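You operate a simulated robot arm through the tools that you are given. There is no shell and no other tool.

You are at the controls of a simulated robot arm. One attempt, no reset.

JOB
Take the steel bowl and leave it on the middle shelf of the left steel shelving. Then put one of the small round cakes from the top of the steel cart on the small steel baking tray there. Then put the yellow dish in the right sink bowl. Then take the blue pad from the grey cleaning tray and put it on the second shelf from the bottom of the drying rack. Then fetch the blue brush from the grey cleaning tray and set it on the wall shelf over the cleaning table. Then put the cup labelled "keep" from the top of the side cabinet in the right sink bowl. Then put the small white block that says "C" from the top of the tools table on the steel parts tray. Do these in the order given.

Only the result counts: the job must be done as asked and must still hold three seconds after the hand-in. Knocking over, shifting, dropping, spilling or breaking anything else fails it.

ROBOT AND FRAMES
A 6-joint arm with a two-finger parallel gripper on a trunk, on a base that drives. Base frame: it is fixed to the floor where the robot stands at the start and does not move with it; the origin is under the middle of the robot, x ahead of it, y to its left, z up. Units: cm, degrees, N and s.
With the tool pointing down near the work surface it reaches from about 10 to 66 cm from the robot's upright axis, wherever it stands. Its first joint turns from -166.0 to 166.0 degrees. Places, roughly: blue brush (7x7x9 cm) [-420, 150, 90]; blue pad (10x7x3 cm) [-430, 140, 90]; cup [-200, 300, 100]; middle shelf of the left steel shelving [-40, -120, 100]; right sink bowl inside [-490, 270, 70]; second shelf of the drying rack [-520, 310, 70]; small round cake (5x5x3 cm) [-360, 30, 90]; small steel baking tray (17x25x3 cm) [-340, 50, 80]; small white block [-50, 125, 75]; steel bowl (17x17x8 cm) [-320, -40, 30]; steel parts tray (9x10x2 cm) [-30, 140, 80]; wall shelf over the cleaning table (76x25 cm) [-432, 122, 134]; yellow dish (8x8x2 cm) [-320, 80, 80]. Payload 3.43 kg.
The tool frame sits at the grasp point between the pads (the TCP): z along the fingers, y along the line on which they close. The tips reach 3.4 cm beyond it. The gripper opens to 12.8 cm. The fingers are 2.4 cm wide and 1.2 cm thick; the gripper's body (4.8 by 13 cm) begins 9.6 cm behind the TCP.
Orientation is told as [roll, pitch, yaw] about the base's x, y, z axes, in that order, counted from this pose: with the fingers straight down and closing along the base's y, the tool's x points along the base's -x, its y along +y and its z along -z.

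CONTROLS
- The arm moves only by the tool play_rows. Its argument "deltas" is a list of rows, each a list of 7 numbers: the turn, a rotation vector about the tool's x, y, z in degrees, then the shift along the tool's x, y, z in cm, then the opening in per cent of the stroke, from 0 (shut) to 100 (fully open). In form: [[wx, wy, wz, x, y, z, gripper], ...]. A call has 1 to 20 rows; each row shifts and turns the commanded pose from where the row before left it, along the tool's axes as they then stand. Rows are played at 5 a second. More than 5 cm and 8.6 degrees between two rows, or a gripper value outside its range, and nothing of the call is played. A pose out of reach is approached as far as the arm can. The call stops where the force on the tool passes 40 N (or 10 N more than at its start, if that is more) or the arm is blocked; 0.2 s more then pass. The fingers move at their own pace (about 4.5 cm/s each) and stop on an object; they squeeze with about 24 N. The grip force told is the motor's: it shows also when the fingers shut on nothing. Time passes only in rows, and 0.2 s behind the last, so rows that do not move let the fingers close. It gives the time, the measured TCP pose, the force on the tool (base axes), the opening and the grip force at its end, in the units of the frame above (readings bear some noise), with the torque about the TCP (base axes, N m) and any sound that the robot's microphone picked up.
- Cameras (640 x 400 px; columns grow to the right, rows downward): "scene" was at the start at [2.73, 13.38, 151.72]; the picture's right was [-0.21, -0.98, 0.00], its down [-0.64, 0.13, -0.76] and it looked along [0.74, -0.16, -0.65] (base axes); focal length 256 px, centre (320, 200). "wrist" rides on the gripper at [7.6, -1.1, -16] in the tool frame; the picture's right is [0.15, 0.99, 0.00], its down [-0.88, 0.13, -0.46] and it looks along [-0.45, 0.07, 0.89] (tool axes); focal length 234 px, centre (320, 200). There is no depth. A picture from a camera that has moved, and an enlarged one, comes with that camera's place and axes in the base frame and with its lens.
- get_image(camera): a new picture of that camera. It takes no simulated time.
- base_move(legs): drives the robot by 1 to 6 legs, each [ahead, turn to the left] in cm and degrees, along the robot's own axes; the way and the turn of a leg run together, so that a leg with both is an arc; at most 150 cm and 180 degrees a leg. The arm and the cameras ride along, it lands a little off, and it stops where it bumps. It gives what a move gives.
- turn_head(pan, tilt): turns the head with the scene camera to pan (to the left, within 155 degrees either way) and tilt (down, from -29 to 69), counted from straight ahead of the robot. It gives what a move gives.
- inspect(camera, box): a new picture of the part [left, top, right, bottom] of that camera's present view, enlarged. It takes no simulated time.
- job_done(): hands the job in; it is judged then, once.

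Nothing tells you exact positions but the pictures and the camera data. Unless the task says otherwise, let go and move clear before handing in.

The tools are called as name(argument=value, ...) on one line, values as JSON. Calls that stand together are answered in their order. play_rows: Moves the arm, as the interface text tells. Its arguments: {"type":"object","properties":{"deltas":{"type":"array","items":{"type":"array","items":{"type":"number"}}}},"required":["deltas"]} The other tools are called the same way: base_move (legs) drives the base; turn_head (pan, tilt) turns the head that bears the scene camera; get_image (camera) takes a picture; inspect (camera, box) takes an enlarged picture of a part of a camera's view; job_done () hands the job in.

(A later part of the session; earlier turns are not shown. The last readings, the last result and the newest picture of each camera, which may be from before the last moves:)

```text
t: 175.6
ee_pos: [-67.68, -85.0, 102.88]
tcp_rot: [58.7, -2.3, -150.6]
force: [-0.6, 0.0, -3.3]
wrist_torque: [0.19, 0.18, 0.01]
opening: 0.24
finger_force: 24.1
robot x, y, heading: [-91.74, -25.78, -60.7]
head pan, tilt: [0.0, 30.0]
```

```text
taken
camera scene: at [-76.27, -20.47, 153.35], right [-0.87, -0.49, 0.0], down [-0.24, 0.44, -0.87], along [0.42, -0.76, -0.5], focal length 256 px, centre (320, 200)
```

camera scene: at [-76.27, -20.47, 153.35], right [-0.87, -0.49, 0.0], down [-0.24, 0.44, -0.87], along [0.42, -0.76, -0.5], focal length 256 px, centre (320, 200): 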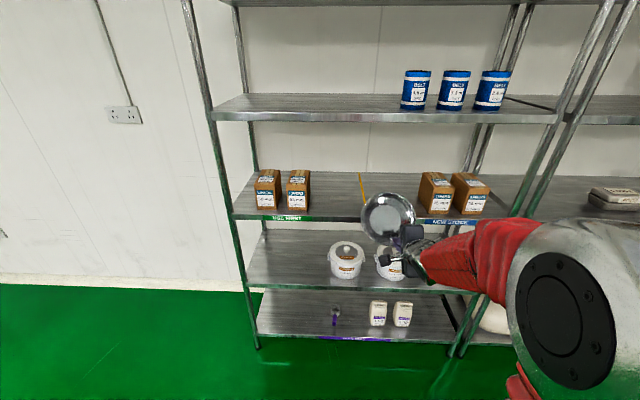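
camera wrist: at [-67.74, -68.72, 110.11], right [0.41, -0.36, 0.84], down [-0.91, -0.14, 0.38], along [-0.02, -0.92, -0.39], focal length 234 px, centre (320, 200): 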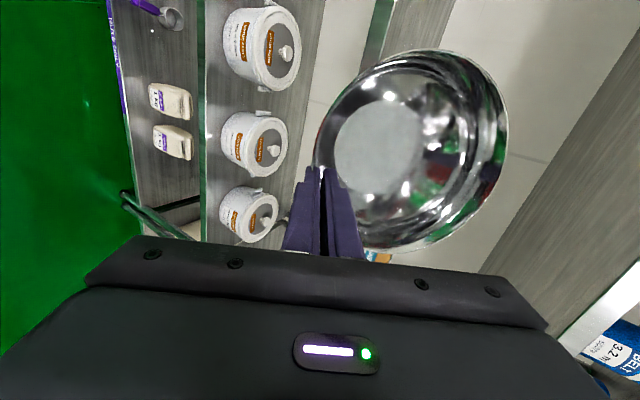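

The tilt model works: hand at z≈103, tilt 59°, bowl ahead. I'll drive forward so the bowl moves in over the middle shelf.

base_move(legs=[[19, 0]])

get_image(camera="scene")

get_image(camera="wrist")

```text
t: 177.4
ee_pos: [-58.22, -101.58, 102.91]
tcp_rot: [58.7, -2.3, -150.6]
force: [-0.5, 0.6, -3.4]
wrist_torque: [0.21, 0.2, 0.02]
opening: 0.27
finger_force: 24.2
robot x, y, heading: [-82.18, -42.46, -60.5]
head pan, tilt: [0.0, 30.0]
```

```text
taken
camera scene: at [-66.93, -37.08, 153.36], right [-0.87, -0.49, 0.0], down [-0.25, 0.44, -0.87], along [0.43, -0.75, -0.5], focal length 256 px, centre (320, 200)
```

scene: 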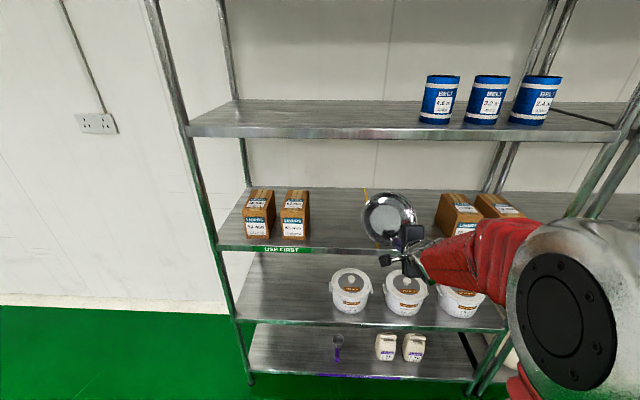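

```text
taken
camera wrist: at [-58.33, -85.32, 110.09], right [0.41, -0.36, 0.84], down [-0.91, -0.15, 0.38], along [-0.01, -0.92, -0.39], focal length 234 px, centre (320, 200)
```

wrist: 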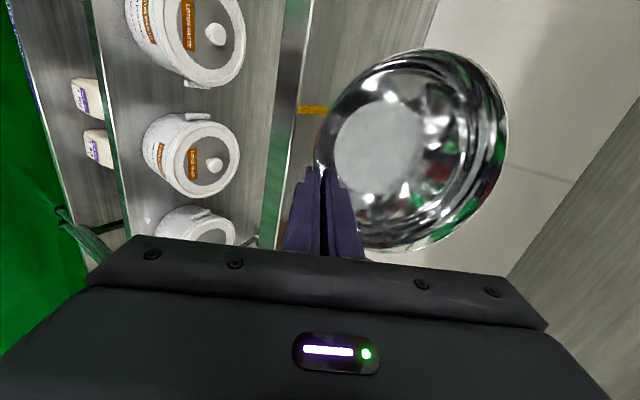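

The bowl is over the shelf near the tape. I'll advance 4.5 cm more and then lower in small steps, watching the force.

play_rows(deltas=[[0, 0, 0, 0, 0.53, 2.31, 0], [0, 0, 0, 0, 0.53, 2.31, 0]])

play_rows(deltas=[[0, 0, 0, 0, -0.85, 0.52, 0], [0, 0, 0, 0, 0, 0, 0]])

inspect(camera="scene", box=[300, 140, 500, 300])

get_image(camera="wrist")

```text
t: 178.0
ee_pos: [-55.92, -105.61, 101.37]
tcp_rot: [58.5, -2.4, -150.6]
force: [0.2, -0.3, -3.4]
wrist_torque: [0.22, 0.18, -0.04]
opening: 0.24
finger_force: 23.8
robot x, y, heading: [-82.49, -42.24, -60.4]
head pan, tilt: [0.0, 30.0]
```

```text
t: 178.6
ee_pos: [-56.0, -105.57, 100.4]
tcp_rot: [58.8, -2.3, -150.5]
force: [0.0, -0.7, -3.4]
wrist_torque: [0.21, 0.2, 0.05]
opening: 0.26
finger_force: 24.1
robot x, y, heading: [-82.46, -42.21, -60.7]
head pan, tilt: [0.0, 30.0]
```

```text
2.50 times, centred on (400, 220) of scene
camera zoom: at [-66.92, -37.09, 153.36], right [-0.87, -0.49, 0.0], down [-0.25, 0.44, -0.87], along [0.43, -0.75, -0.5], focal length 641 px, centre (120, 150)
```

zoom: 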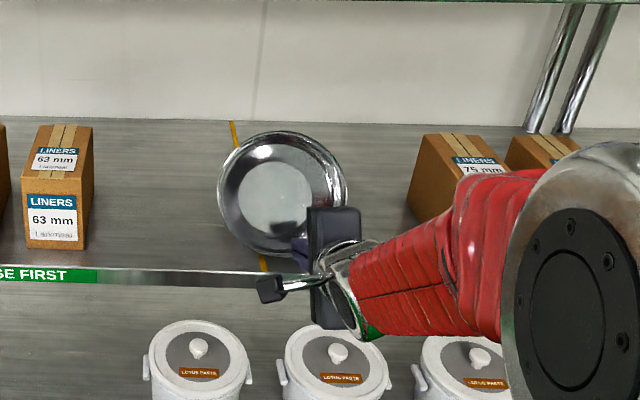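

```text
taken
camera wrist: at [-56.17, -89.23, 107.54], right [0.41, -0.36, 0.84], down [-0.91, -0.15, 0.38], along [-0.02, -0.92, -0.39], focal length 234 px, centre (320, 200)
```

wrist: 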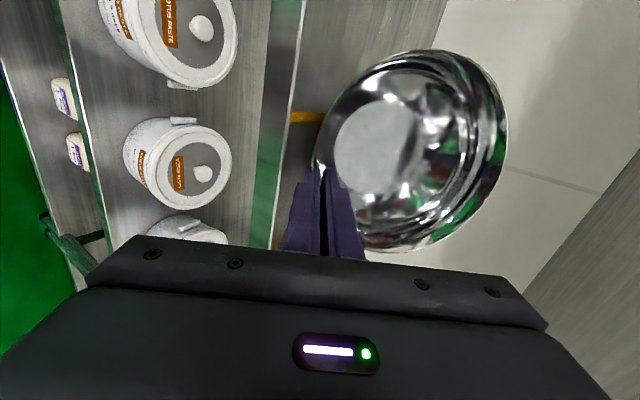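

Now lowering in small steps until the force shows contact.

play_rows(deltas=[[0, 0, 0, 0, -0.43, 0.26, 0], [0, 0, 0, 0, -0.43, 0.26, 0], [0, 0, 0, 0, 0, 0, 0]])

play_rows(deltas=[[0, 0, 0, 0, -0.43, 0.26, 0], [0, 0, 0, 0, -0.43, 0.26, 0], [0, 0, 0, 0, 0, 0, 0]])

play_rows(deltas=[[0, 0, 0, 0, -0.43, 0.26, 0], [0, 0, 0, 0, 0, 0, 0]])

```text
t: 179.4
ee_pos: [-56.17, -105.74, 99.66]
tcp_rot: [58.9, -2.3, -150.5]
force: [2.6, 0.8, 8.4]
wrist_torque: [-0.41, -0.45, 0.12]
opening: 0.23
finger_force: 24.6
robot x, y, heading: [-82.47, -42.16, -60.4]
head pan, tilt: [0.0, 30.0]
```

```text
t: 180.4
ee_pos: [-56.1, -105.94, 99.17]
tcp_rot: [59.4, -2.3, -150.5]
force: [0.0, -2.0, 9.3]
wrist_torque: [-0.64, -0.48, -0.16]
opening: 0.33
finger_force: 24.1
robot x, y, heading: [-82.33, -42.19, -60.7]
head pan, tilt: [0.0, 30.0]
stopped in row 3: the force on the tool passed its limit at 41 N (the readings are from after the stop); the commanded pose is now the measured one
```

```text
t: 181.1
ee_pos: [-55.87, -106.15, 99.16]
tcp_rot: [60.0, -2.4, -150.5]
force: [-0.6, -1.8, 10.0]
wrist_torque: [-0.63, -0.45, -0.14]
opening: 0.35
finger_force: 24.5
robot x, y, heading: [-82.62, -42.35, -60.5]
head pan, tilt: [0.0, 30.0]
stopped in row 2: the force on the tool passed its limit at 41 N (the readings are from after the stop); the commanded pose is now the measured one
```

Contact was made at TCP z≈99.7; I'll relieve the press slightly and check the picture before opening.

play_rows(deltas=[[0, 0, 0, 0, 0.35, -0.2, 0], [0, 0, 0, 0, 0, 0, 0]])

inspect(camera="scene", box=[300, 140, 500, 300])

get_image(camera="wrist")

```text
t: 181.7
ee_pos: [-55.94, -105.98, 99.34]
tcp_rot: [59.8, -2.2, -150.5]
force: [1.4, -3.8, 8.2]
wrist_torque: [-0.62, -0.47, -0.06]
opening: 0.25
finger_force: 23.9
robot x, y, heading: [-82.42, -42.5, -60.7]
head pan, tilt: [0.0, 30.0]
```

```text
2.50 times, centred on (400, 220) of scene
camera zoom: at [-66.94, -37.05, 153.36], right [-0.87, -0.49, 0.0], down [-0.25, 0.44, -0.87], along [0.43, -0.75, -0.5], focal length 641 px, centre (120, 150)
```

zoom: 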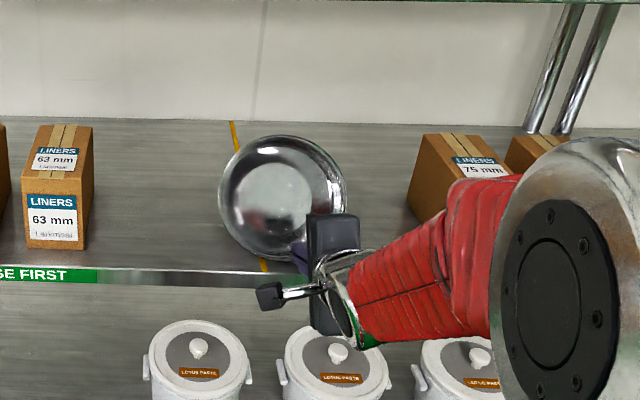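

```text
taken
camera wrist: at [-56.19, -89.6, 106.23], right [0.4, -0.34, 0.85], down [-0.92, -0.14, 0.38], along [-0.01, -0.93, -0.37], focal length 234 px, centre (320, 200)
```

wrist: 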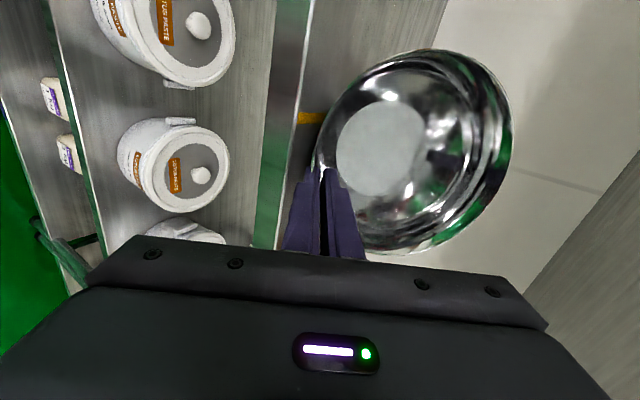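

The bowl rests on its near bottom edge. Now I open gradually, shifting the hand so only the inner finger moves and the bowl settles slowly.

play_rows(deltas=[[0, 0, 0, 0, 0.19, 0, 3], [0, 0, 0, 0, 0, 0, 3], [0, 0, 0, 0, 0.19, 0, 6], [0, 0, 0, 0, 0, 0, 6], [0, 0, 0, 0, 0.19, 0, 9], [0, 0, 0, 0, 0, 0, 9], [0, 0, 0, 0, 0.19, 0, 12], [0, 0, 0, 0, 0, 0, 12]])

inspect(camera="scene", box=[300, 140, 500, 300])

get_image(camera="wrist")

```text
t: 183.5
ee_pos: [-55.82, -106.38, 99.83]
tcp_rot: [59.7, -2.3, -150.5]
force: [0.1, -0.3, 0.0]
wrist_torque: [-0.04, 0.0, 0.03]
opening: 1.57
finger_force: 0.7
robot x, y, heading: [-81.91, -41.97, -60.8]
head pan, tilt: [0.0, 30.0]
```

```text
2.50 times, centred on (400, 220) of scene
camera zoom: at [-66.94, -37.07, 153.36], right [-0.87, -0.49, 0.0], down [-0.25, 0.44, -0.87], along [0.43, -0.75, -0.5], focal length 641 px, centre (120, 150)
```

zoom: 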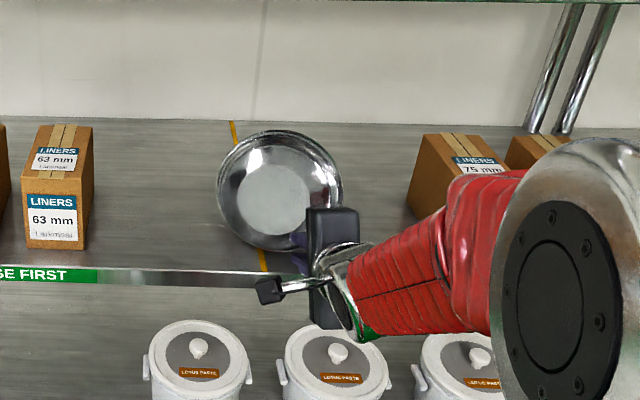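

```text
taken
camera wrist: at [-55.98, -89.86, 106.82], right [0.4, -0.35, 0.85], down [-0.91, -0.14, 0.38], along [-0.01, -0.93, -0.37], focal length 234 px, centre (320, 200)
```

wrist: 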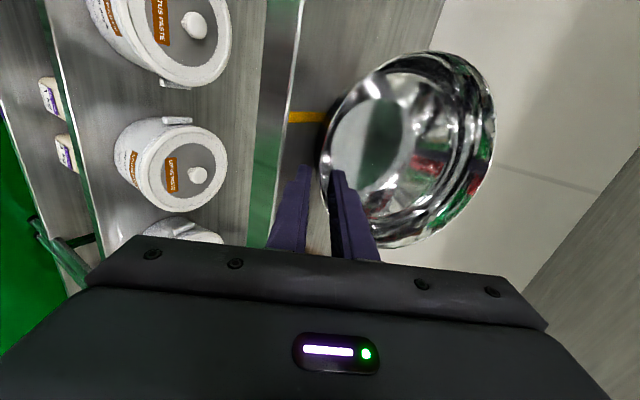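

The bowl is following the inner finger down. I'll keep opening gradually.

play_rows(deltas=[[0, 0, 0, 0, 0.19, 0, 15], [0, 0, 0, 0, 0, 0, 15], [0, 0, 0, 0, 0.19, 0, 18], [0, 0, 0, 0, 0, 0, 18], [0, 0, 0, 0, 0.19, 0, 21], [0, 0, 0, 0, 0, 0, 21], [0, 0, 0, 0, 0.19, 0, 24], [0, 0, 0, 0, 0, 0, 24]])

inspect(camera="scene", box=[300, 140, 500, 300])

get_image(camera="wrist")

```text
t: 185.3
ee_pos: [-55.44, -106.61, 100.61]
tcp_rot: [59.7, -2.2, -150.6]
force: [0.8, -0.7, 0.5]
wrist_torque: [-0.04, -0.01, -0.01]
opening: 3.15
finger_force: 0.2
robot x, y, heading: [-82.44, -42.03, -60.5]
head pan, tilt: [0.0, 30.0]
```

```text
2.50 times, centred on (400, 220) of scene
camera zoom: at [-66.93, -37.07, 153.36], right [-0.87, -0.49, 0.0], down [-0.25, 0.44, -0.87], along [0.43, -0.75, -0.5], focal length 641 px, centre (120, 150)
```

zoom: 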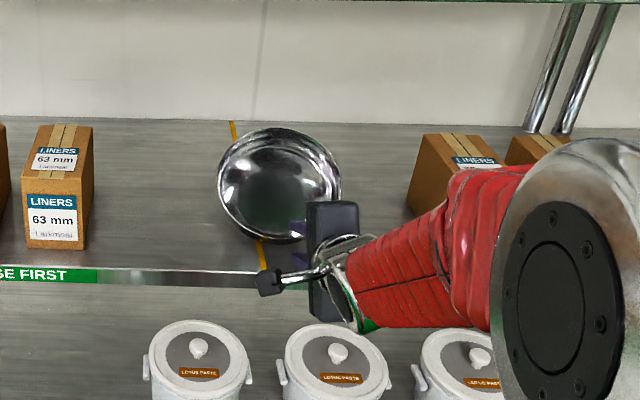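

```text
taken
camera wrist: at [-55.74, -90.22, 107.48], right [0.4, -0.35, 0.85], down [-0.91, -0.14, 0.38], along [-0.01, -0.93, -0.37], focal length 234 px, centre (320, 200)
```

wrist: 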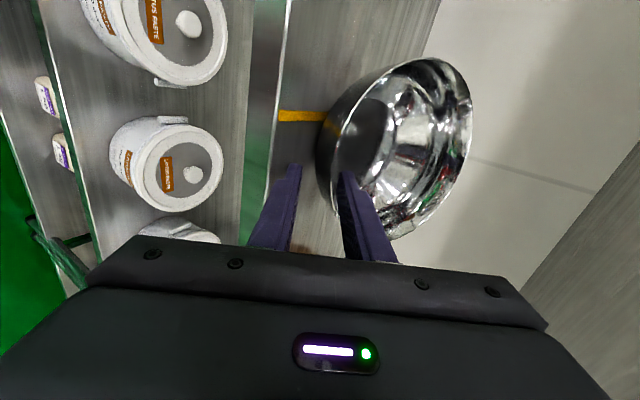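

The bowl keeps rotating down gently; I'll continue with further opening.

play_rows(deltas=[[0, 0, 0, 0, 0.19, 0, 27], [0, 0, 0, 0, 0, 0, 27], [0, 0, 0, 0, 0.19, 0, 30], [0, 0, 0, 0, 0, 0, 30], [0, 0, 0, 0, 0.19, 0, 33], [0, 0, 0, 0, 0, 0, 33], [0, 0, 0, 0, 0.19, 0, 36], [0, 0, 0, 0, 0, 0, 36], [0, 0, 0, 0, 0.19, 0, 39], [0, 0, 0, 0, 0, 0, 39]])

inspect(camera="scene", box=[300, 140, 500, 300])

get_image(camera="wrist")

```text
t: 187.5
ee_pos: [-55.34, -107.02, 101.35]
tcp_rot: [59.7, -2.3, -150.5]
force: [0.1, -1.6, 1.5]
wrist_torque: [0.01, -0.01, -0.02]
opening: 5.08
finger_force: 1.0
robot x, y, heading: [-82.09, -42.21, -60.5]
head pan, tilt: [0.0, 30.0]
```

```text
2.50 times, centred on (400, 220) of scene
camera zoom: at [-66.94, -37.07, 153.36], right [-0.87, -0.49, 0.0], down [-0.25, 0.44, -0.87], along [0.43, -0.75, -0.5], focal length 641 px, centre (120, 150)
```

zoom: 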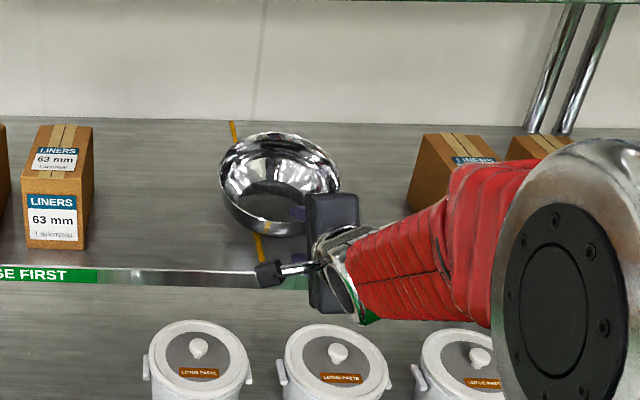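

```text
taken
camera wrist: at [-55.51, -90.56, 108.29], right [0.4, -0.35, 0.85], down [-0.91, -0.14, 0.38], along [-0.01, -0.93, -0.37], focal length 234 px, centre (320, 200)
```

wrist: 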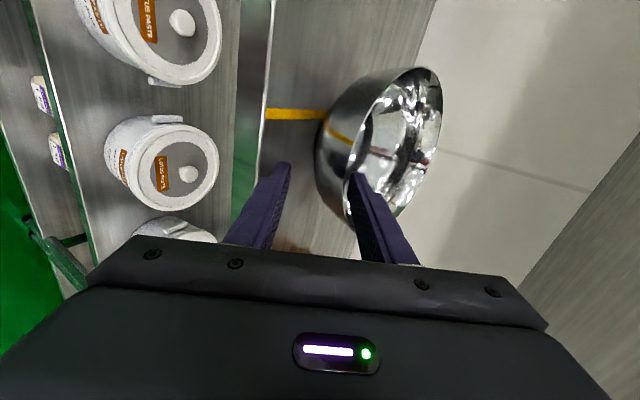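

Nearly level now; a few more opening steps.

play_rows(deltas=[[0, 0, 0, 0, 0.19, 0, 42], [0, 0, 0, 0, 0, 0, 42], [0, 0, 0, 0, 0.19, 0, 45], [0, 0, 0, 0, 0, 0, 45], [0, 0, 0, 0, 0.19, 0, 48], [0, 0, 0, 0, 0, 0, 48], [0, 0, 0, 0, 0.19, 0, 51], [0, 0, 0, 0, 0, 0, 51], [0, 0, 0, 0, 0.19, 0, 54], [0, 0, 0, 0, 0, 0, 54], [0, 0, 0, 0, 0.19, 0, 57], [0, 0, 0, 0, 0, 0, 57]])

inspect(camera="scene", box=[300, 140, 500, 300])

get_image(camera="wrist")

```text
t: 190.1
ee_pos: [-54.83, -107.54, 102.23]
tcp_rot: [59.6, -2.3, -150.4]
force: [-1.3, 0.6, 0.8]
wrist_torque: [0.01, -0.01, 0.01]
opening: 7.31
finger_force: 0.1
robot x, y, heading: [-82.55, -42.41, -60.8]
head pan, tilt: [0.0, 30.0]
```

```text
2.50 times, centred on (400, 220) of scene
camera zoom: at [-66.93, -37.07, 153.36], right [-0.87, -0.49, 0.0], down [-0.25, 0.44, -0.87], along [0.43, -0.75, -0.5], focal length 641 px, centre (120, 150)
```

zoom: 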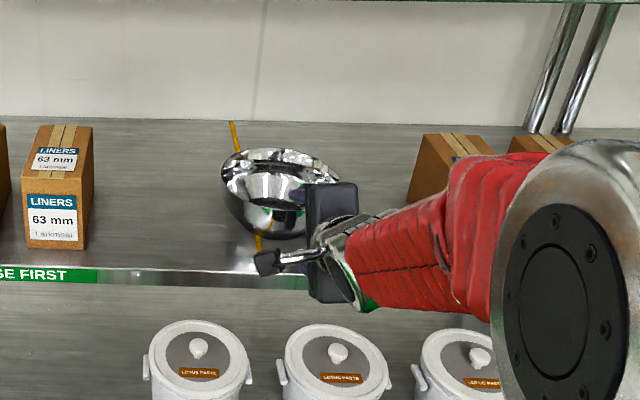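

```text
taken
camera wrist: at [-55.17, -91.1, 109.25], right [0.4, -0.35, 0.85], down [-0.92, -0.14, 0.38], along [-0.01, -0.93, -0.37], focal length 234 px, centre (320, 200)
```

wrist: 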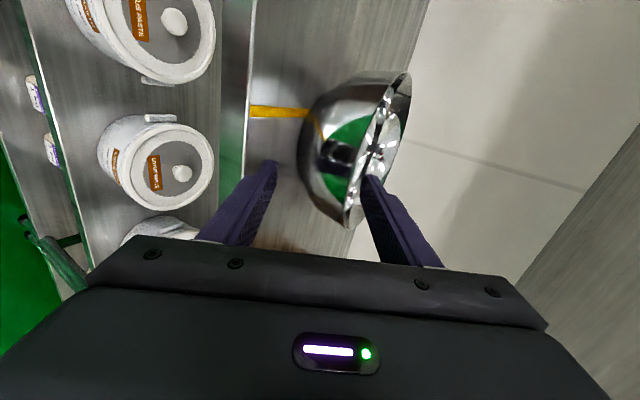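

The bowl now stands level on the shelf with the fingers clear around the near rim. I'll withdraw backward along the tool axis.

play_rows(deltas=[[0, 0, 0, 0, 0.3, -0.5, 60], [0, 0, 0, 0, 0.1, -1.5, 60], [0, 0, 0, 0, 0, -3, 60], [0, 0, 0, 0, 0, -4, 60], [0, 0, 0, 0, 0, -4, 60]])

get_image(camera="wrist")

inspect(camera="scene", box=[300, 140, 500, 300])

```text
t: 191.3
ee_pos: [-60.14, -97.7, 109.39]
tcp_rot: [59.6, -2.3, -150.5]
force: [0.2, -0.1, -0.6]
wrist_torque: [-0.03, -0.01, -0.02]
opening: 7.67
finger_force: 0.1
robot x, y, heading: [-82.14, -42.24, -60.5]
head pan, tilt: [0.0, 30.0]
```

```text
taken
camera wrist: at [-60.42, -81.37, 116.2], right [0.4, -0.35, 0.85], down [-0.91, -0.14, 0.38], along [-0.01, -0.93, -0.37], focal length 234 px, centre (320, 200)
```

wrist: 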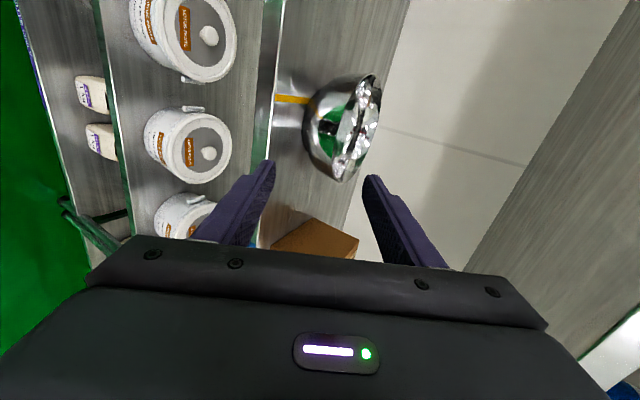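

```text
2.50 times, centred on (400, 220) of scene
camera zoom: at [-66.92, -37.08, 153.36], right [-0.87, -0.49, 0.0], down [-0.25, 0.44, -0.87], along [0.43, -0.75, -0.5], focal length 641 px, centre (120, 150)
```

zoom: 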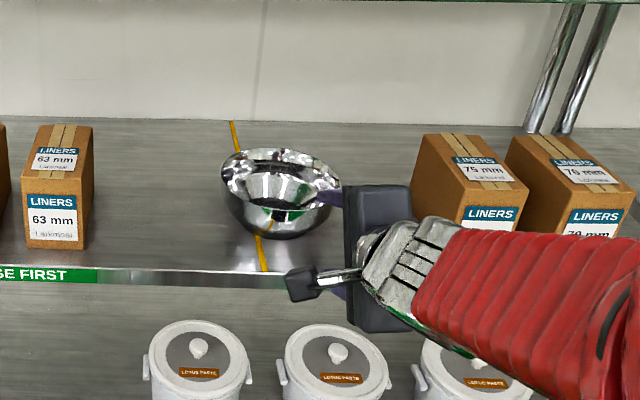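

The bowl is upright on the middle shelf and free of the hand. I'll back away, turn the gripper back to lateral closing, and bring the hand to a low pointing-down pose.

base_move(legs=[[-35, 0]])

play_rows(deltas=[[0, 0, -8.2, 0, 0, 0, 60], [0, 0, -8.2, 0, 0, 0, 60], [0, 0, -8.2, 0, 0, 0, 60], [0, 0, -8.2, 0, 0, 0, 60], [0, 0, -8.2, 0, 0, 0, 60], [0, 0, -8.2, 0, 0, 0, 60], [0, 0, -8.2, 0, 0, 0, 60], [0, 0, -8.2, 0, 0, 0, 60], [0, 0, -8.2, 0, 0, 0, 60], [0, 0, -8.2, 0, 0, 0, 60], [0, 0, -8, 0, 0, 0, 60]])

get_image(camera="scene")

```text
t: 194.1
ee_pos: [-77.03, -67.89, 109.32]
tcp_rot: [59.7, -2.3, -150.6]
force: [0.1, -0.3, 0.3]
wrist_torque: [-0.01, -0.01, 0.04]
opening: 7.68
finger_force: 0.1
robot x, y, heading: [-99.43, -12.23, -60.7]
head pan, tilt: [0.0, 30.0]
```

```text
t: 196.4
ee_pos: [-76.96, -67.91, 109.41]
tcp_rot: [-4.9, -59.6, -56.2]
force: [0.8, -0.6, 0.1]
wrist_torque: [0.02, 0.01, -0.02]
opening: 7.7
finger_force: 0.1
robot x, y, heading: [-99.27, -12.39, -60.5]
head pan, tilt: [0.0, 30.0]
```

```text
taken
camera scene: at [-83.81, -7.15, 153.36], right [-0.87, -0.49, 0.0], down [-0.25, 0.44, -0.87], along [0.43, -0.75, -0.5], focal length 256 px, centre (320, 200)
```

scene: 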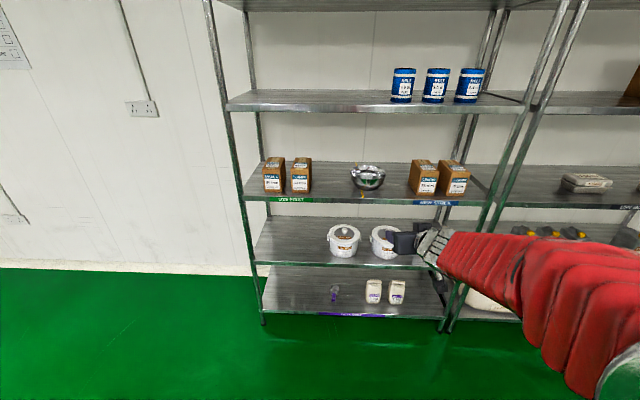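

The bowl stands well. With the empty hand in free space, I'll test untilting the tool to vertical at height, to learn how the arm passes its wrist limit.

play_rows(deltas=[[0, 6, 0, 0, 0, 0, 60], [0, 6, 0, 0, 0, 0, 60], [0, 6, 0, 0, 0, 0, 60], [0, 6, 0, 0, 0, 0, 60]])

play_rows(deltas=[[0, 6, 0, 0, 0, 0, 60], [0, 6, 0, 0, 0, 0, 60], [0, 6, 0, 0, 0, 0, 60], [0, 6, 0, 0, 0, 0, 60]])

get_image(camera="scene")

```text
t: 197.4
ee_pos: [-76.41, -67.65, 109.36]
tcp_rot: [-1.6, -41.3, -58.1]
force: [-0.2, -0.3, -0.1]
wrist_torque: [-0.02, -0.04, 0.03]
opening: 7.69
finger_force: 0.0
out of reach, approached as far as the arm can: row 1, 2
robot x, y, heading: [-99.18, -12.19, -60.4]
head pan, tilt: [0.0, 30.0]
```

```text
t: 198.4
ee_pos: [-83.23, -68.49, 105.25]
tcp_rot: [4.8, -21.4, -58.3]
force: [-0.7, -0.4, 0.2]
wrist_torque: [0.01, -0.03, 0.03]
opening: 7.68
finger_force: 0.0
out of reach, approached as far as the arm can: row 1, 2, 3, 4
robot x, y, heading: [-99.22, -12.41, -60.6]
head pan, tilt: [0.0, 30.0]
```

```text
taken
camera scene: at [-83.83, -7.14, 153.36], right [-0.87, -0.49, 0.0], down [-0.25, 0.44, -0.87], along [0.43, -0.75, -0.5], focal length 256 px, centre (320, 200)
```

scene: 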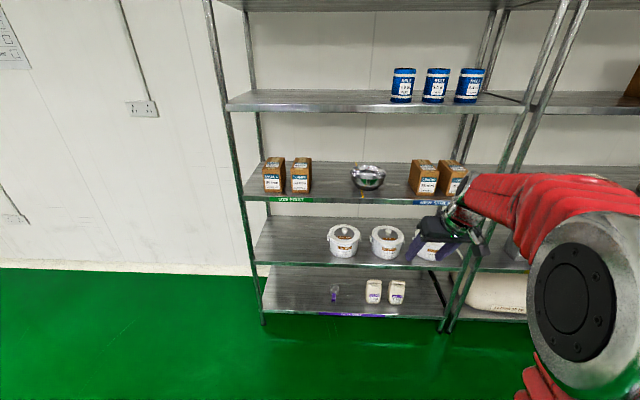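

The arm is crossing into another branch and following. I'll continue the untilt and see.

play_rows(deltas=[[0, 4, 0, 0, 0, 0, 60], [0, 4, 0, 0, 0, 0, 60], [0, 4, 0, 0, 0, 0, 60], [0, 4, 0, 0, 0, 0, 60], [0, 4, 0, 0, 0, 0, 60]])

get_image(camera="scene")

get_image(camera="wrist")

```text
t: 199.7
ee_pos: [-85.15, -67.91, 102.69]
tcp_rot: [11.3, -10.0, -57.0]
force: [0.3, 0.4, 0.3]
wrist_torque: [0.02, 0.03, 0.03]
opening: 7.7
finger_force: 0.0
out of reach, approached as far as the arm can: row 1, 2, 3, 4, 5
robot x, y, heading: [-99.42, -12.22, -60.6]
head pan, tilt: [0.0, 30.0]
```

```text
taken
camera scene: at [-83.81, -7.16, 153.36], right [-0.87, -0.49, 0.0], down [-0.25, 0.44, -0.87], along [0.43, -0.75, -0.5], focal length 256 px, centre (320, 200)
```

scene: 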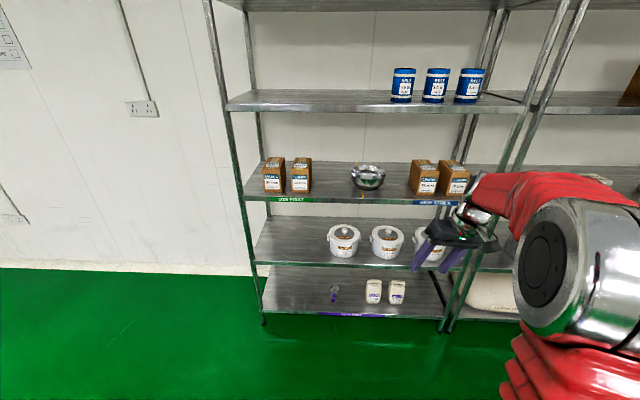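

```text
taken
camera wrist: at [-94.22, -61.66, 116.78], right [0.72, 0.68, 0.16], down [0.46, -0.64, 0.62], along [0.52, -0.37, -0.77], focal length 234 px, centre (320, 200)
```

wrist: 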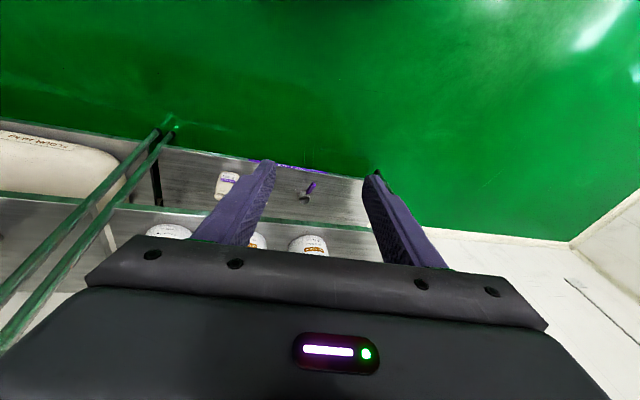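

Now I'll lower the hand at this orientation to see where it gets free of limits.

play_rows(deltas=[[0, 0, 0, 0, 0, 4, 60], [0, 0, 0, 0, 0, 4, 60], [0, 0, 0, 0, 0, 4, 60], [0, 0, 0, 0, 0, 4, 60]])

play_rows(deltas=[[0, 4, 0, 0, 0, 0, 60], [0, 4, 0, 0, 0, 0, 60], [0, 2, 0, 0, 0, 0, 60]])

get_image(camera="scene")

```text
t: 200.7
ee_pos: [-81.79, -68.35, 86.89]
tcp_rot: [9.4, -8.8, -56.9]
force: [0.5, 0.7, 0.7]
wrist_torque: [0.0, -0.03, 0.02]
opening: 7.7
finger_force: 0.0
out of reach, approached as far as the arm can: row 1
robot x, y, heading: [-99.57, -12.68, -60.8]
head pan, tilt: [0.0, 30.0]
```

```text
t: 201.4
ee_pos: [-81.59, -67.78, 86.1]
tcp_rot: [11.3, -4.4, -56.1]
force: [0.3, -0.6, -0.3]
wrist_torque: [0.01, -0.02, 0.01]
opening: 7.69
finger_force: 0.0
out of reach, approached as far as the arm can: row 1, 2, 3
robot x, y, heading: [-99.18, -13.02, -60.5]
head pan, tilt: [0.0, 30.0]
```

```text
taken
camera scene: at [-83.8, -7.17, 153.36], right [-0.87, -0.49, 0.0], down [-0.25, 0.44, -0.87], along [0.42, -0.75, -0.5], focal length 256 px, centre (320, 200)
```

scene: 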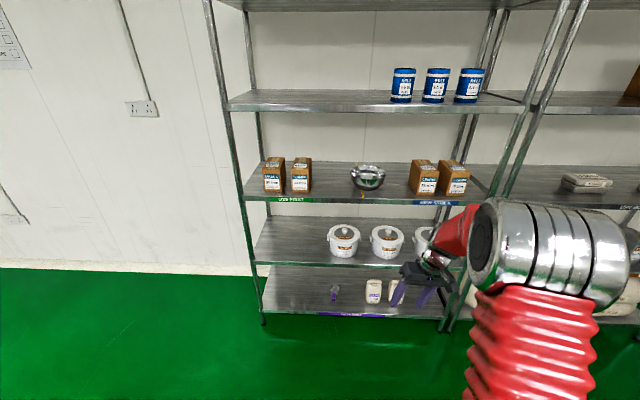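

I'll try to take out the sideways lean (roll 11°) directly.

play_rows(deltas=[[3, 0, 0, 0, 0, 0, 60], [3, 0, 0, 0, 0, 0, 60], [3, 0, 0, 0, 0, 0, 60], [2, 0, 0, 0, 0, 0, 60]])

play_rows(deltas=[[0, 3, 0, 0, 0, 0, 60], [0, 1.4, 0, 0, 0, 0, 60]])

get_image(camera="scene")

```text
t: 202.4
ee_pos: [-81.74, -67.86, 85.98]
tcp_rot: [11.4, -4.4, -56.1]
force: [0.2, 0.0, 0.2]
wrist_torque: [0.0, 0.01, -0.02]
opening: 7.69
finger_force: 0.0
out of reach, approached as far as the arm can: row 1, 2, 3
robot x, y, heading: [-99.23, -12.52, -60.8]
head pan, tilt: [0.0, 30.0]
```

```text
t: 203.1
ee_pos: [-81.58, -67.6, 85.86]
tcp_rot: [11.9, -3.5, -55.9]
force: [0.3, -0.2, -0.1]
wrist_torque: [0.0, 0.01, -0.02]
opening: 7.67
finger_force: 0.1
out of reach, approached as far as the arm can: row 1
robot x, y, heading: [-99.25, -12.44, -60.5]
head pan, tilt: [0.0, 30.0]
```

```text
taken
camera scene: at [-83.8, -7.17, 153.36], right [-0.87, -0.49, 0.0], down [-0.25, 0.44, -0.87], along [0.42, -0.75, -0.5], focal length 256 px, centre (320, 200)
```

scene: 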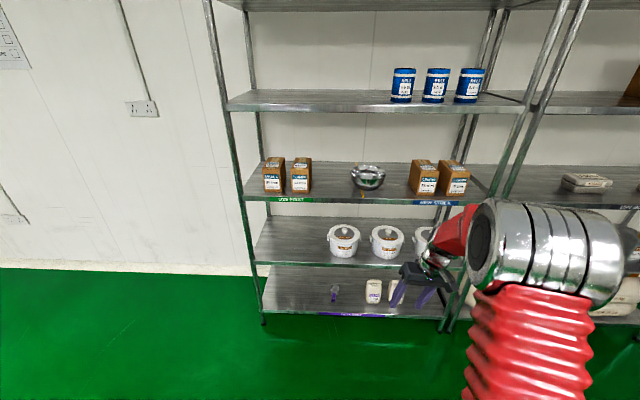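

The arm seems stuck on a limit again. I'll triangulate the elbow and wrist once more to see which configuration it is in.

turn_head(pan=-40, tilt=40)

get_image(camera="scene")

turn_head(pan=20, tilt=40)

get_image(camera="scene")

inspect(camera="scene", box=[460, 140, 640, 320])

```text
t: 204.1
ee_pos: [-81.6, -67.48, 85.85]
tcp_rot: [11.9, -3.5, -56.0]
force: [-0.2, 1.3, -0.4]
wrist_torque: [0.01, -0.03, 0.03]
opening: 7.68
finger_force: 0.0
robot x, y, heading: [-99.16, -12.15, -60.7]
head pan, tilt: [-40.0, 40.0]
```

```text
taken
camera scene: at [-89.8, -7.65, 151.82], right [-0.98, 0.18, 0.0], down [0.12, 0.63, -0.77], along [-0.14, -0.75, -0.64], focal length 256 px, centre (320, 200)
```

scene: 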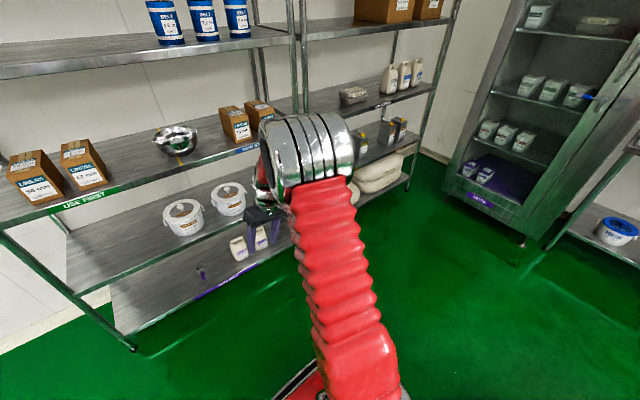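

```text
t: 205.4
ee_pos: [-81.6, -67.66, 85.74]
tcp_rot: [12.0, -3.4, -56.0]
force: [0.5, 0.0, -0.3]
wrist_torque: [0.04, 0.01, 0.01]
opening: 7.7
finger_force: 0.0
robot x, y, heading: [-99.07, -12.57, -60.8]
head pan, tilt: [20.0, 40.0]
```

```text
taken
camera scene: at [-81.79, -4.83, 151.82], right [-0.65, -0.76, 0.0], down [-0.49, 0.42, -0.77], along [0.58, -0.5, -0.64], focal length 256 px, centre (320, 200)
```

scene: 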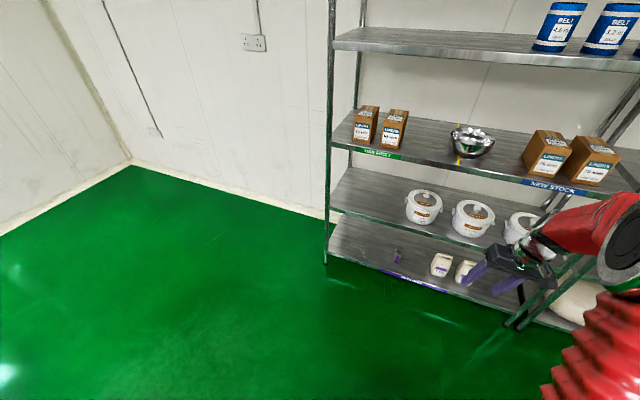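

```text
2.22 times, centred on (550, 230) of scene
camera zoom: at [-81.79, -4.83, 151.82], right [-0.65, -0.76, 0.0], down [-0.49, 0.42, -0.77], along [0.58, -0.5, -0.64], focal length 570 px, centre (-191, 133)
```

zoom: 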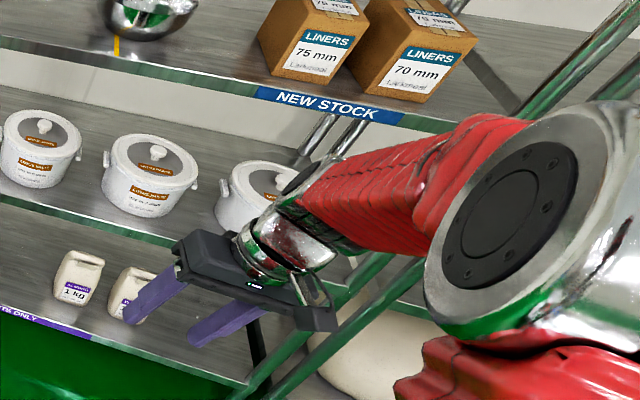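

I suspect the last wrist joint is at its limit after the flip. I'll test small rotations about the tool axis both ways.

play_rows(deltas=[[0, 0, 8, 0, 0, 0, 60], [0, 0, 0, 0, 0, 0, 60]])

play_rows(deltas=[[4, 0, 0, 0, 0, 0, 60], [4, 0, 0, 0, 0, 0, 60], [0, 0, 0, 0, 0, 0, 60]])

```text
t: 206.0
ee_pos: [-81.72, -67.58, 85.82]
tcp_rot: [12.4, -1.9, -63.8]
force: [-0.3, -0.6, -0.3]
wrist_torque: [-0.01, -0.03, 0.03]
opening: 7.69
finger_force: 0.0
robot x, y, heading: [-99.55, -12.57, -60.6]
head pan, tilt: [20.0, 40.0]
```

```text
t: 206.8
ee_pos: [-81.62, -67.54, 85.78]
tcp_rot: [12.3, -1.8, -63.7]
force: [0.0, 0.1, 0.1]
wrist_torque: [0.0, 0.01, -0.03]
opening: 7.68
finger_force: 0.1
out of reach, approached as far as the arm can: row 1, 2
robot x, y, heading: [-99.21, -12.58, -60.5]
head pan, tilt: [20.0, 40.0]
```

Rotation about the tool axis is free. I'll probe a few small translations to find the free direction.

play_rows(deltas=[[-4, 0, 0, 0, 0, 0, 60], [0, 0, 0, 0, 0, 0, 60]])

play_rows(deltas=[[0, 0, 0, 4, 0, 0, 60], [0, 0, 0, 4, 0, 0, 60], [0, 0, 0, 4, 0, 0, 60], [4, 0, 0, 0, 0, 0, 60], [4, 0, 0, 0, 0, 0, 60]])

```text
t: 207.4
ee_pos: [-81.58, -67.74, 86.09]
tcp_rot: [16.4, -1.8, -63.7]
force: [0.0, 0.4, -0.3]
wrist_torque: [-0.02, 0.0, 0.01]
opening: 7.67
finger_force: 0.0
robot x, y, heading: [-99.08, -12.3, -60.4]
head pan, tilt: [20.0, 40.0]
```

```text
t: 208.6
ee_pos: [-86.91, -56.7, 84.94]
tcp_rot: [9.8, -2.8, -63.9]
force: [-0.3, 0.5, 0.5]
wrist_torque: [-0.02, 0.0, 0.04]
opening: 7.64
finger_force: 0.1
out of reach, approached as far as the arm can: row 5
robot x, y, heading: [-99.03, -12.32, -60.8]
head pan, tilt: [20.0, 40.0]
```

Closer in, the lean limit shrinks. I'll keep probing here.

play_rows(deltas=[[4, 0, 0, 0, 0, 0, 60], [4, 0, 0, 0, 0, 0, 60]])

play_rows(deltas=[[0, 0, 0, 4, 0, 0, 60], [0, 0, 0, 4, 0, 0, 60], [4, 0, 0, 0, 0, 0, 60], [4, 0, 0, 0, 0, 0, 60], [4, 0, 0, 0, 0, 0, 60]])

get_image(camera="scene")

```text
t: 209.2
ee_pos: [-86.93, -56.68, 84.91]
tcp_rot: [9.7, -2.8, -63.9]
force: [0.0, 0.5, -0.1]
wrist_torque: [0.0, -0.02, 0.05]
opening: 7.65
finger_force: 0.0
out of reach, approached as far as the arm can: row 1, 2
robot x, y, heading: [-99.14, -12.12, -60.8]
head pan, tilt: [20.0, 40.0]
```

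```text
t: 210.4
ee_pos: [-90.52, -49.11, 83.35]
tcp_rot: [7.4, -3.9, -63.9]
force: [0.3, -0.5, -0.3]
wrist_torque: [0.02, 0.01, 0.01]
opening: 7.69
finger_force: 0.1
out of reach, approached as far as the arm can: row 3, 4, 5
robot x, y, heading: [-99.13, -12.18, -60.8]
head pan, tilt: [20.0, 40.0]
```

```text
taken
camera scene: at [-81.8, -4.8, 151.82], right [-0.65, -0.76, 0.0], down [-0.49, 0.42, -0.77], along [0.58, -0.5, -0.64], focal length 256 px, centre (320, 200)
```

scene: 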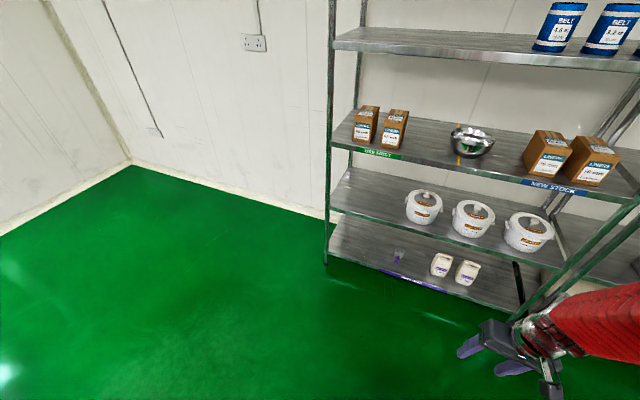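

Next probe: move the hand sideways to the left and see if the lean limit disappears.

play_rows(deltas=[[0, 0, 0, 0, 4, 0, 60], [0, 0, 0, 0, 4, 0, 60], [0, 0, 0, 0, 4, 0, 60], [0, 0, 0, 0, 4, 0, 60], [3, 0, 0, 0, 0, 0, 60], [3, 0, 0, 0, 0, 0, 60], [0, 3, 0, 0, 0, 0, 60]])

get_image(camera="scene")

```text
t: 212.0
ee_pos: [-76.15, -41.83, 84.92]
tcp_rot: [8.8, -1.1, -63.8]
force: [-0.4, -0.7, 0.4]
wrist_torque: [0.0, 0.01, 0.0]
opening: 7.68
finger_force: 0.1
out of reach, approached as far as the arm can: row 4, 5, 6
robot x, y, heading: [-98.78, -12.36, -60.6]
head pan, tilt: [20.0, 40.0]
```

```text
taken
camera scene: at [-81.8, -4.8, 151.82], right [-0.65, -0.76, 0.0], down [-0.49, 0.42, -0.77], along [0.58, -0.5, -0.64], focal length 256 px, centre (320, 200)
```

scene: 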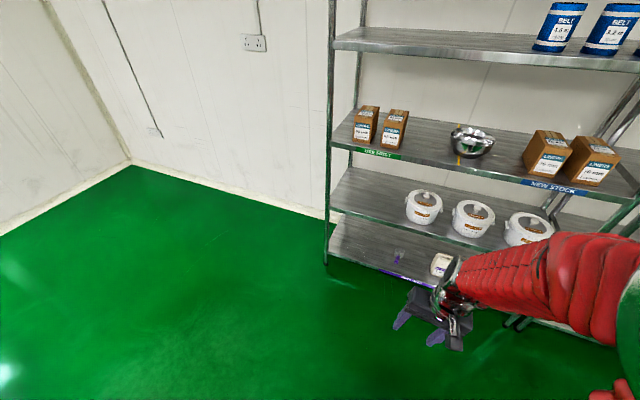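

I'll lower the hand back to the starting-like pose (low, pointing down) and retry the crossing from there as at the very start.

play_rows(deltas=[[0, 0, 0, 0, 0, 4, 60], [0, 0, 0, 0, 0, 4, 60], [0, 0, 0, 0, 0, 4, 60], [0, 0, 0, 0, 0, 4, 60], [0, 0, 0, 0, 0, 4, 60], [0, 0, 0, 0, 0, 4, 60], [0, 0, 0, 0, 0, 4, 60], [0, 0, 0, 0, 0, 4, 60], [0, 0, 0, 0, 0, 4, 60], [0, 0, 0, 0, 0, 3, 60]])

play_rows(deltas=[[4, 0, 0, 0, 0, 0, 60], [4, 0, 0, 0, 0, 0, 60], [0.8, 1, 0, 0, 0, 0, 60]])

turn_head(pan=0, tilt=55)

get_image(camera="scene")

```text
t: 214.2
ee_pos: [-70.96, -40.17, 46.22]
tcp_rot: [8.3, -1.1, -63.7]
force: [0.3, 0.1, 0.0]
wrist_torque: [0.0, -0.02, -0.01]
opening: 7.67
finger_force: 0.0
robot x, y, heading: [-99.44, -12.39, -60.4]
head pan, tilt: [20.0, 40.0]
```

```text
t: 215.0
ee_pos: [-70.94, -40.31, 46.3]
tcp_rot: [-0.5, 0.0, -63.6]
force: [-0.2, 0.8, -0.3]
wrist_torque: [0.01, -0.01, 0.0]
opening: 7.68
finger_force: 0.0
robot x, y, heading: [-99.17, -12.33, -60.6]
head pan, tilt: [20.0, 40.0]
```

```text
t: 215.8
ee_pos: [-71.1, -40.24, 46.3]
tcp_rot: [-0.5, -0.1, -63.7]
force: [0.4, -0.3, 0.4]
wrist_torque: [-0.03, 0.0, -0.01]
opening: 7.68
finger_force: 0.1
robot x, y, heading: [-99.16, -12.12, -60.6]
head pan, tilt: [0.0, 55.0]
```

```text
taken
camera scene: at [-84.69, -5.57, 149.76], right [-0.87, -0.49, 0.0], down [-0.4, 0.71, -0.57], along [0.28, -0.5, -0.82], focal length 256 px, centre (320, 200)
```

scene: 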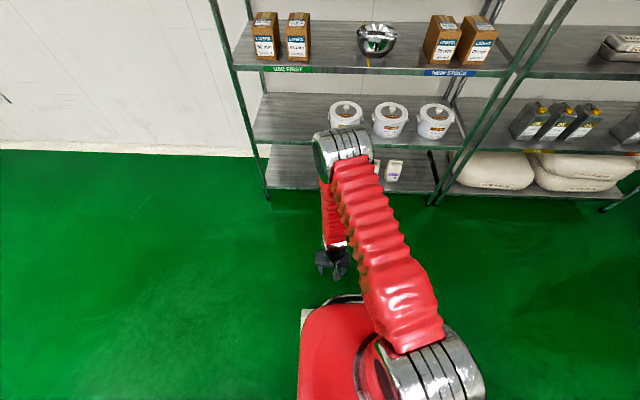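

Going down and straightening was free. Perhaps the elbow is limited by my head; I'll turn the head away and retry raising with the tool vertical.

turn_head(pan=120, tilt=20)

play_rows(deltas=[[0, 0, 0, 0, 0, -4, 60], [0, 0, 0, 0, 0, -4, 60], [0, 0, 0, 0, 0, -4, 60], [0, 0, 0, 0, 0, -4, 60], [0, 0, 0, 0, 0, -4, 60], [0, 0, 0, 0, 0, -4, 60], [0, 0, 0, 0, 0, -4, 60], [0, 0, 0, 0, 0, -4, 60], [0, 0, 0, 0, 0, -4, 60], [0, 0, 0, 0, 0, -4, 60]])

```text
t: 217.8
ee_pos: [-71.11, -40.3, 46.21]
tcp_rot: [-0.6, -0.1, -63.6]
force: [-0.2, 0.5, 0.4]
wrist_torque: [-0.02, 0.02, 0.03]
opening: 7.7
finger_force: 0.1
robot x, y, heading: [-99.36, -12.58, -60.6]
head pan, tilt: [120.0, 20.0]
```

```text
t: 220.1
ee_pos: [-74.19, -37.28, 76.03]
tcp_rot: [-3.8, -2.9, -63.5]
force: [0.1, -0.5, 0.7]
wrist_torque: [-0.03, 0.01, 0.01]
opening: 7.7
finger_force: 0.0
out of reach, approached as far as the arm can: row 3, 4, 5, 6, 7, 8, 9, 10
robot x, y, heading: [-99.05, -12.01, -60.6]
head pan, tilt: [120.0, 20.0]
```

Let me look at the arm now to see what its wrist is doing.

turn_head(pan=25, tilt=55)

get_image(camera="scene")

inspect(camera="scene", box=[400, 100, 640, 340])

```text
t: 221.8
ee_pos: [-74.16, -37.36, 75.9]
tcp_rot: [-3.7, -2.9, -63.4]
force: [-0.1, 0.1, 0.4]
wrist_torque: [0.0, -0.06, 0.03]
opening: 7.68
finger_force: 0.0
robot x, y, heading: [-99.4, -12.0, -60.8]
head pan, tilt: [25.0, 55.0]
```

```text
taken
camera scene: at [-82.38, -3.47, 149.76], right [-0.58, -0.81, 0.0], down [-0.67, 0.48, -0.57], along [0.47, -0.33, -0.82], focal length 256 px, centre (320, 200)
```

scene: 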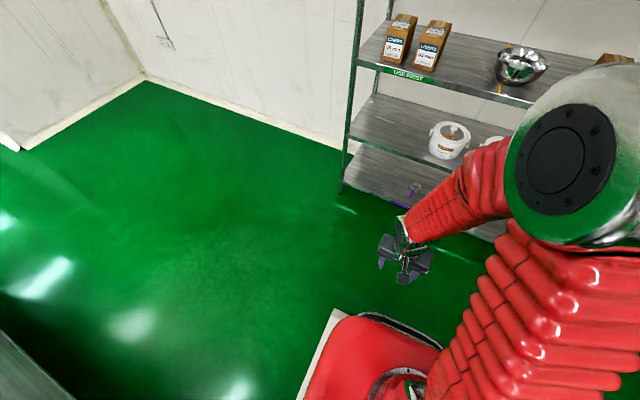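

```text
1.67 times, centred on (520, 220) of scene
camera zoom: at [-82.38, -3.47, 149.76], right [-0.58, -0.81, 0.0], down [-0.67, 0.48, -0.57], along [0.47, -0.33, -0.82], focal length 427 px, centre (-13, 167)
```

zoom: 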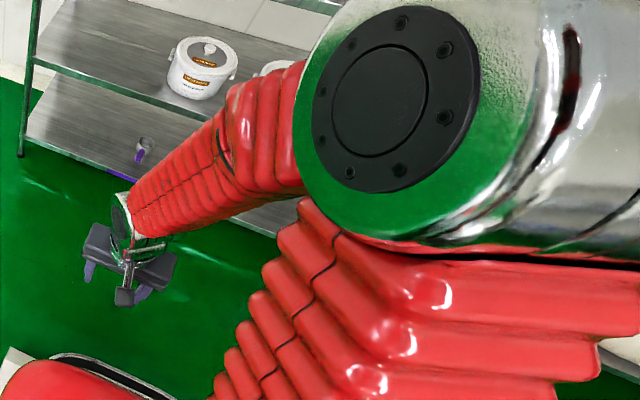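

The wrist looks fine here with the forearm sloping and the hand vertical. I'll try raising again from here.

play_rows(deltas=[[0, 0, 0, 0, 0, -3, 60], [0, 0, 0, 0, 0, -3, 60], [0, 0, 0, 0, 0, -3, 60]])

play_rows(deltas=[[-3.7, 2.9, 0, 0, 0, 0, 60], [0, 0, 0, 0, 0, 0, 60]])

play_rows(deltas=[[0, 0, 0, -4, 0, 0, 60], [0, 0, 0, -4, 0, 0, 60], [0, 0, 0, -4, 0, 0, 60]])

```text
t: 222.6
ee_pos: [-75.04, -35.79, 79.97]
tcp_rot: [-4.8, -4.2, -63.4]
force: [0.7, 0.1, 0.1]
wrist_torque: [0.0, 0.02, -0.01]
opening: 7.68
finger_force: 0.0
out of reach, approached as far as the arm can: row 1, 2, 3
robot x, y, heading: [-99.18, -12.12, -60.7]
head pan, tilt: [25.0, 55.0]
```

```text
t: 223.2
ee_pos: [-75.04, -35.76, 79.96]
tcp_rot: [-4.7, -4.1, -63.3]
force: [0.3, -0.2, -1.5]
wrist_torque: [-0.03, -0.01, -0.01]
opening: 7.68
finger_force: 0.1
out of reach, approached as far as the arm can: row 1
robot x, y, heading: [-99.33, -12.18, -60.8]
head pan, tilt: [25.0, 55.0]
```

```text
t: 224.0
ee_pos: [-70.28, -46.04, 79.36]
tcp_rot: [-6.0, -4.9, -63.3]
force: [0.0, -0.6, -0.2]
wrist_torque: [0.0, 0.01, 0.01]
opening: 7.69
finger_force: 0.1
out of reach, approached as far as the arm can: row 2, 3
robot x, y, heading: [-99.24, -12.43, -60.3]
head pan, tilt: [25.0, 55.0]
```

I understand now: the forearm-to-tool straight alignment is a wrist singularity, and the bend past it is limited to about 30°. So I'll return to the low side, straighten the lean, and then cross the singularity in-plane with quick tilt steps, working with ~25–30° forward tilt at table height.

play_rows(deltas=[[0, 0, 0, 0, 0, 4, 60], [0, 0, 0, 0, 0, 4, 60], [0, 0, 0, 0, 0, 4, 60], [0, 0, 0, 0, 0, 4, 60], [0, 0, 0, 0, 0, 4, 60], [0, 0, 0, 0, 0, 4, 60], [0, 0, 0, 0, 0, 4, 60], [0, 0, 0, 0, 0, 4, 60]])

play_rows(deltas=[[-1.5, -5, 0, 0, 0, 0, 60], [-1.5, -5, 0, 0, 0, 0, 60], [-1.5, -5, 0, 0, 0, 0, 60], [-1.5, -5, 0, 0, 0, 0, 60], [0, -5, 0, 0, 0, 0, 60]])

```text
t: 225.8
ee_pos: [-71.51, -49.27, 47.66]
tcp_rot: [-4.8, -3.9, -63.5]
force: [0.0, -0.3, -0.6]
wrist_torque: [-0.03, 0.0, -0.02]
opening: 7.68
finger_force: 0.1
robot x, y, heading: [-99.21, -12.47, -60.8]
head pan, tilt: [25.0, 55.0]
```

```text
t: 227.0
ee_pos: [-71.83, -49.41, 47.66]
tcp_rot: [1.3, -29.0, -63.0]
force: [0.0, -0.3, -0.3]
wrist_torque: [0.0, -0.04, 0.02]
opening: 7.66
finger_force: 0.0
out of reach, approached as far as the arm can: row 1
robot x, y, heading: [-99.36, -12.11, -60.8]
head pan, tilt: [25.0, 55.0]
```

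Lean is straight again (tilt 29°, no roll). Now I raise to table-top height with the tilt increasing to 60°, staying on the free side.

play_rows(deltas=[[0, -3.1, 0, -3.16, 0, -2.82, 60], [0, -3.1, 0, -3.31, 0, -2.64, 60], [0, -3.1, 0, -3.45, 0, -2.46, 60], [0, -3.1, 0, -3.58, 0, -2.27, 60], [0, -3.1, 0, -3.7, 0, -2.07, 60], [0, -3.1, 0, -3.8, 0, -1.87, 60], [0, -3.1, 0, -3.9, 0, -1.66, 60], [0, -3.1, 0, -3.98, 0, -1.45, 60], [0, -3.1, 0, -4.05, 0, -1.23, 60], [0, -3.1, 0, -4.12, 0, -1.01, 60]])

```text
t: 229.2
ee_pos: [-65.97, -62.28, 87.59]
tcp_rot: [2.2, -60.0, -64.2]
force: [0.3, -0.4, -0.4]
wrist_torque: [0.02, -0.01, -0.02]
opening: 7.67
finger_force: 0.0
robot x, y, heading: [-98.96, -12.04, -60.9]
head pan, tilt: [25.0, 55.0]
```

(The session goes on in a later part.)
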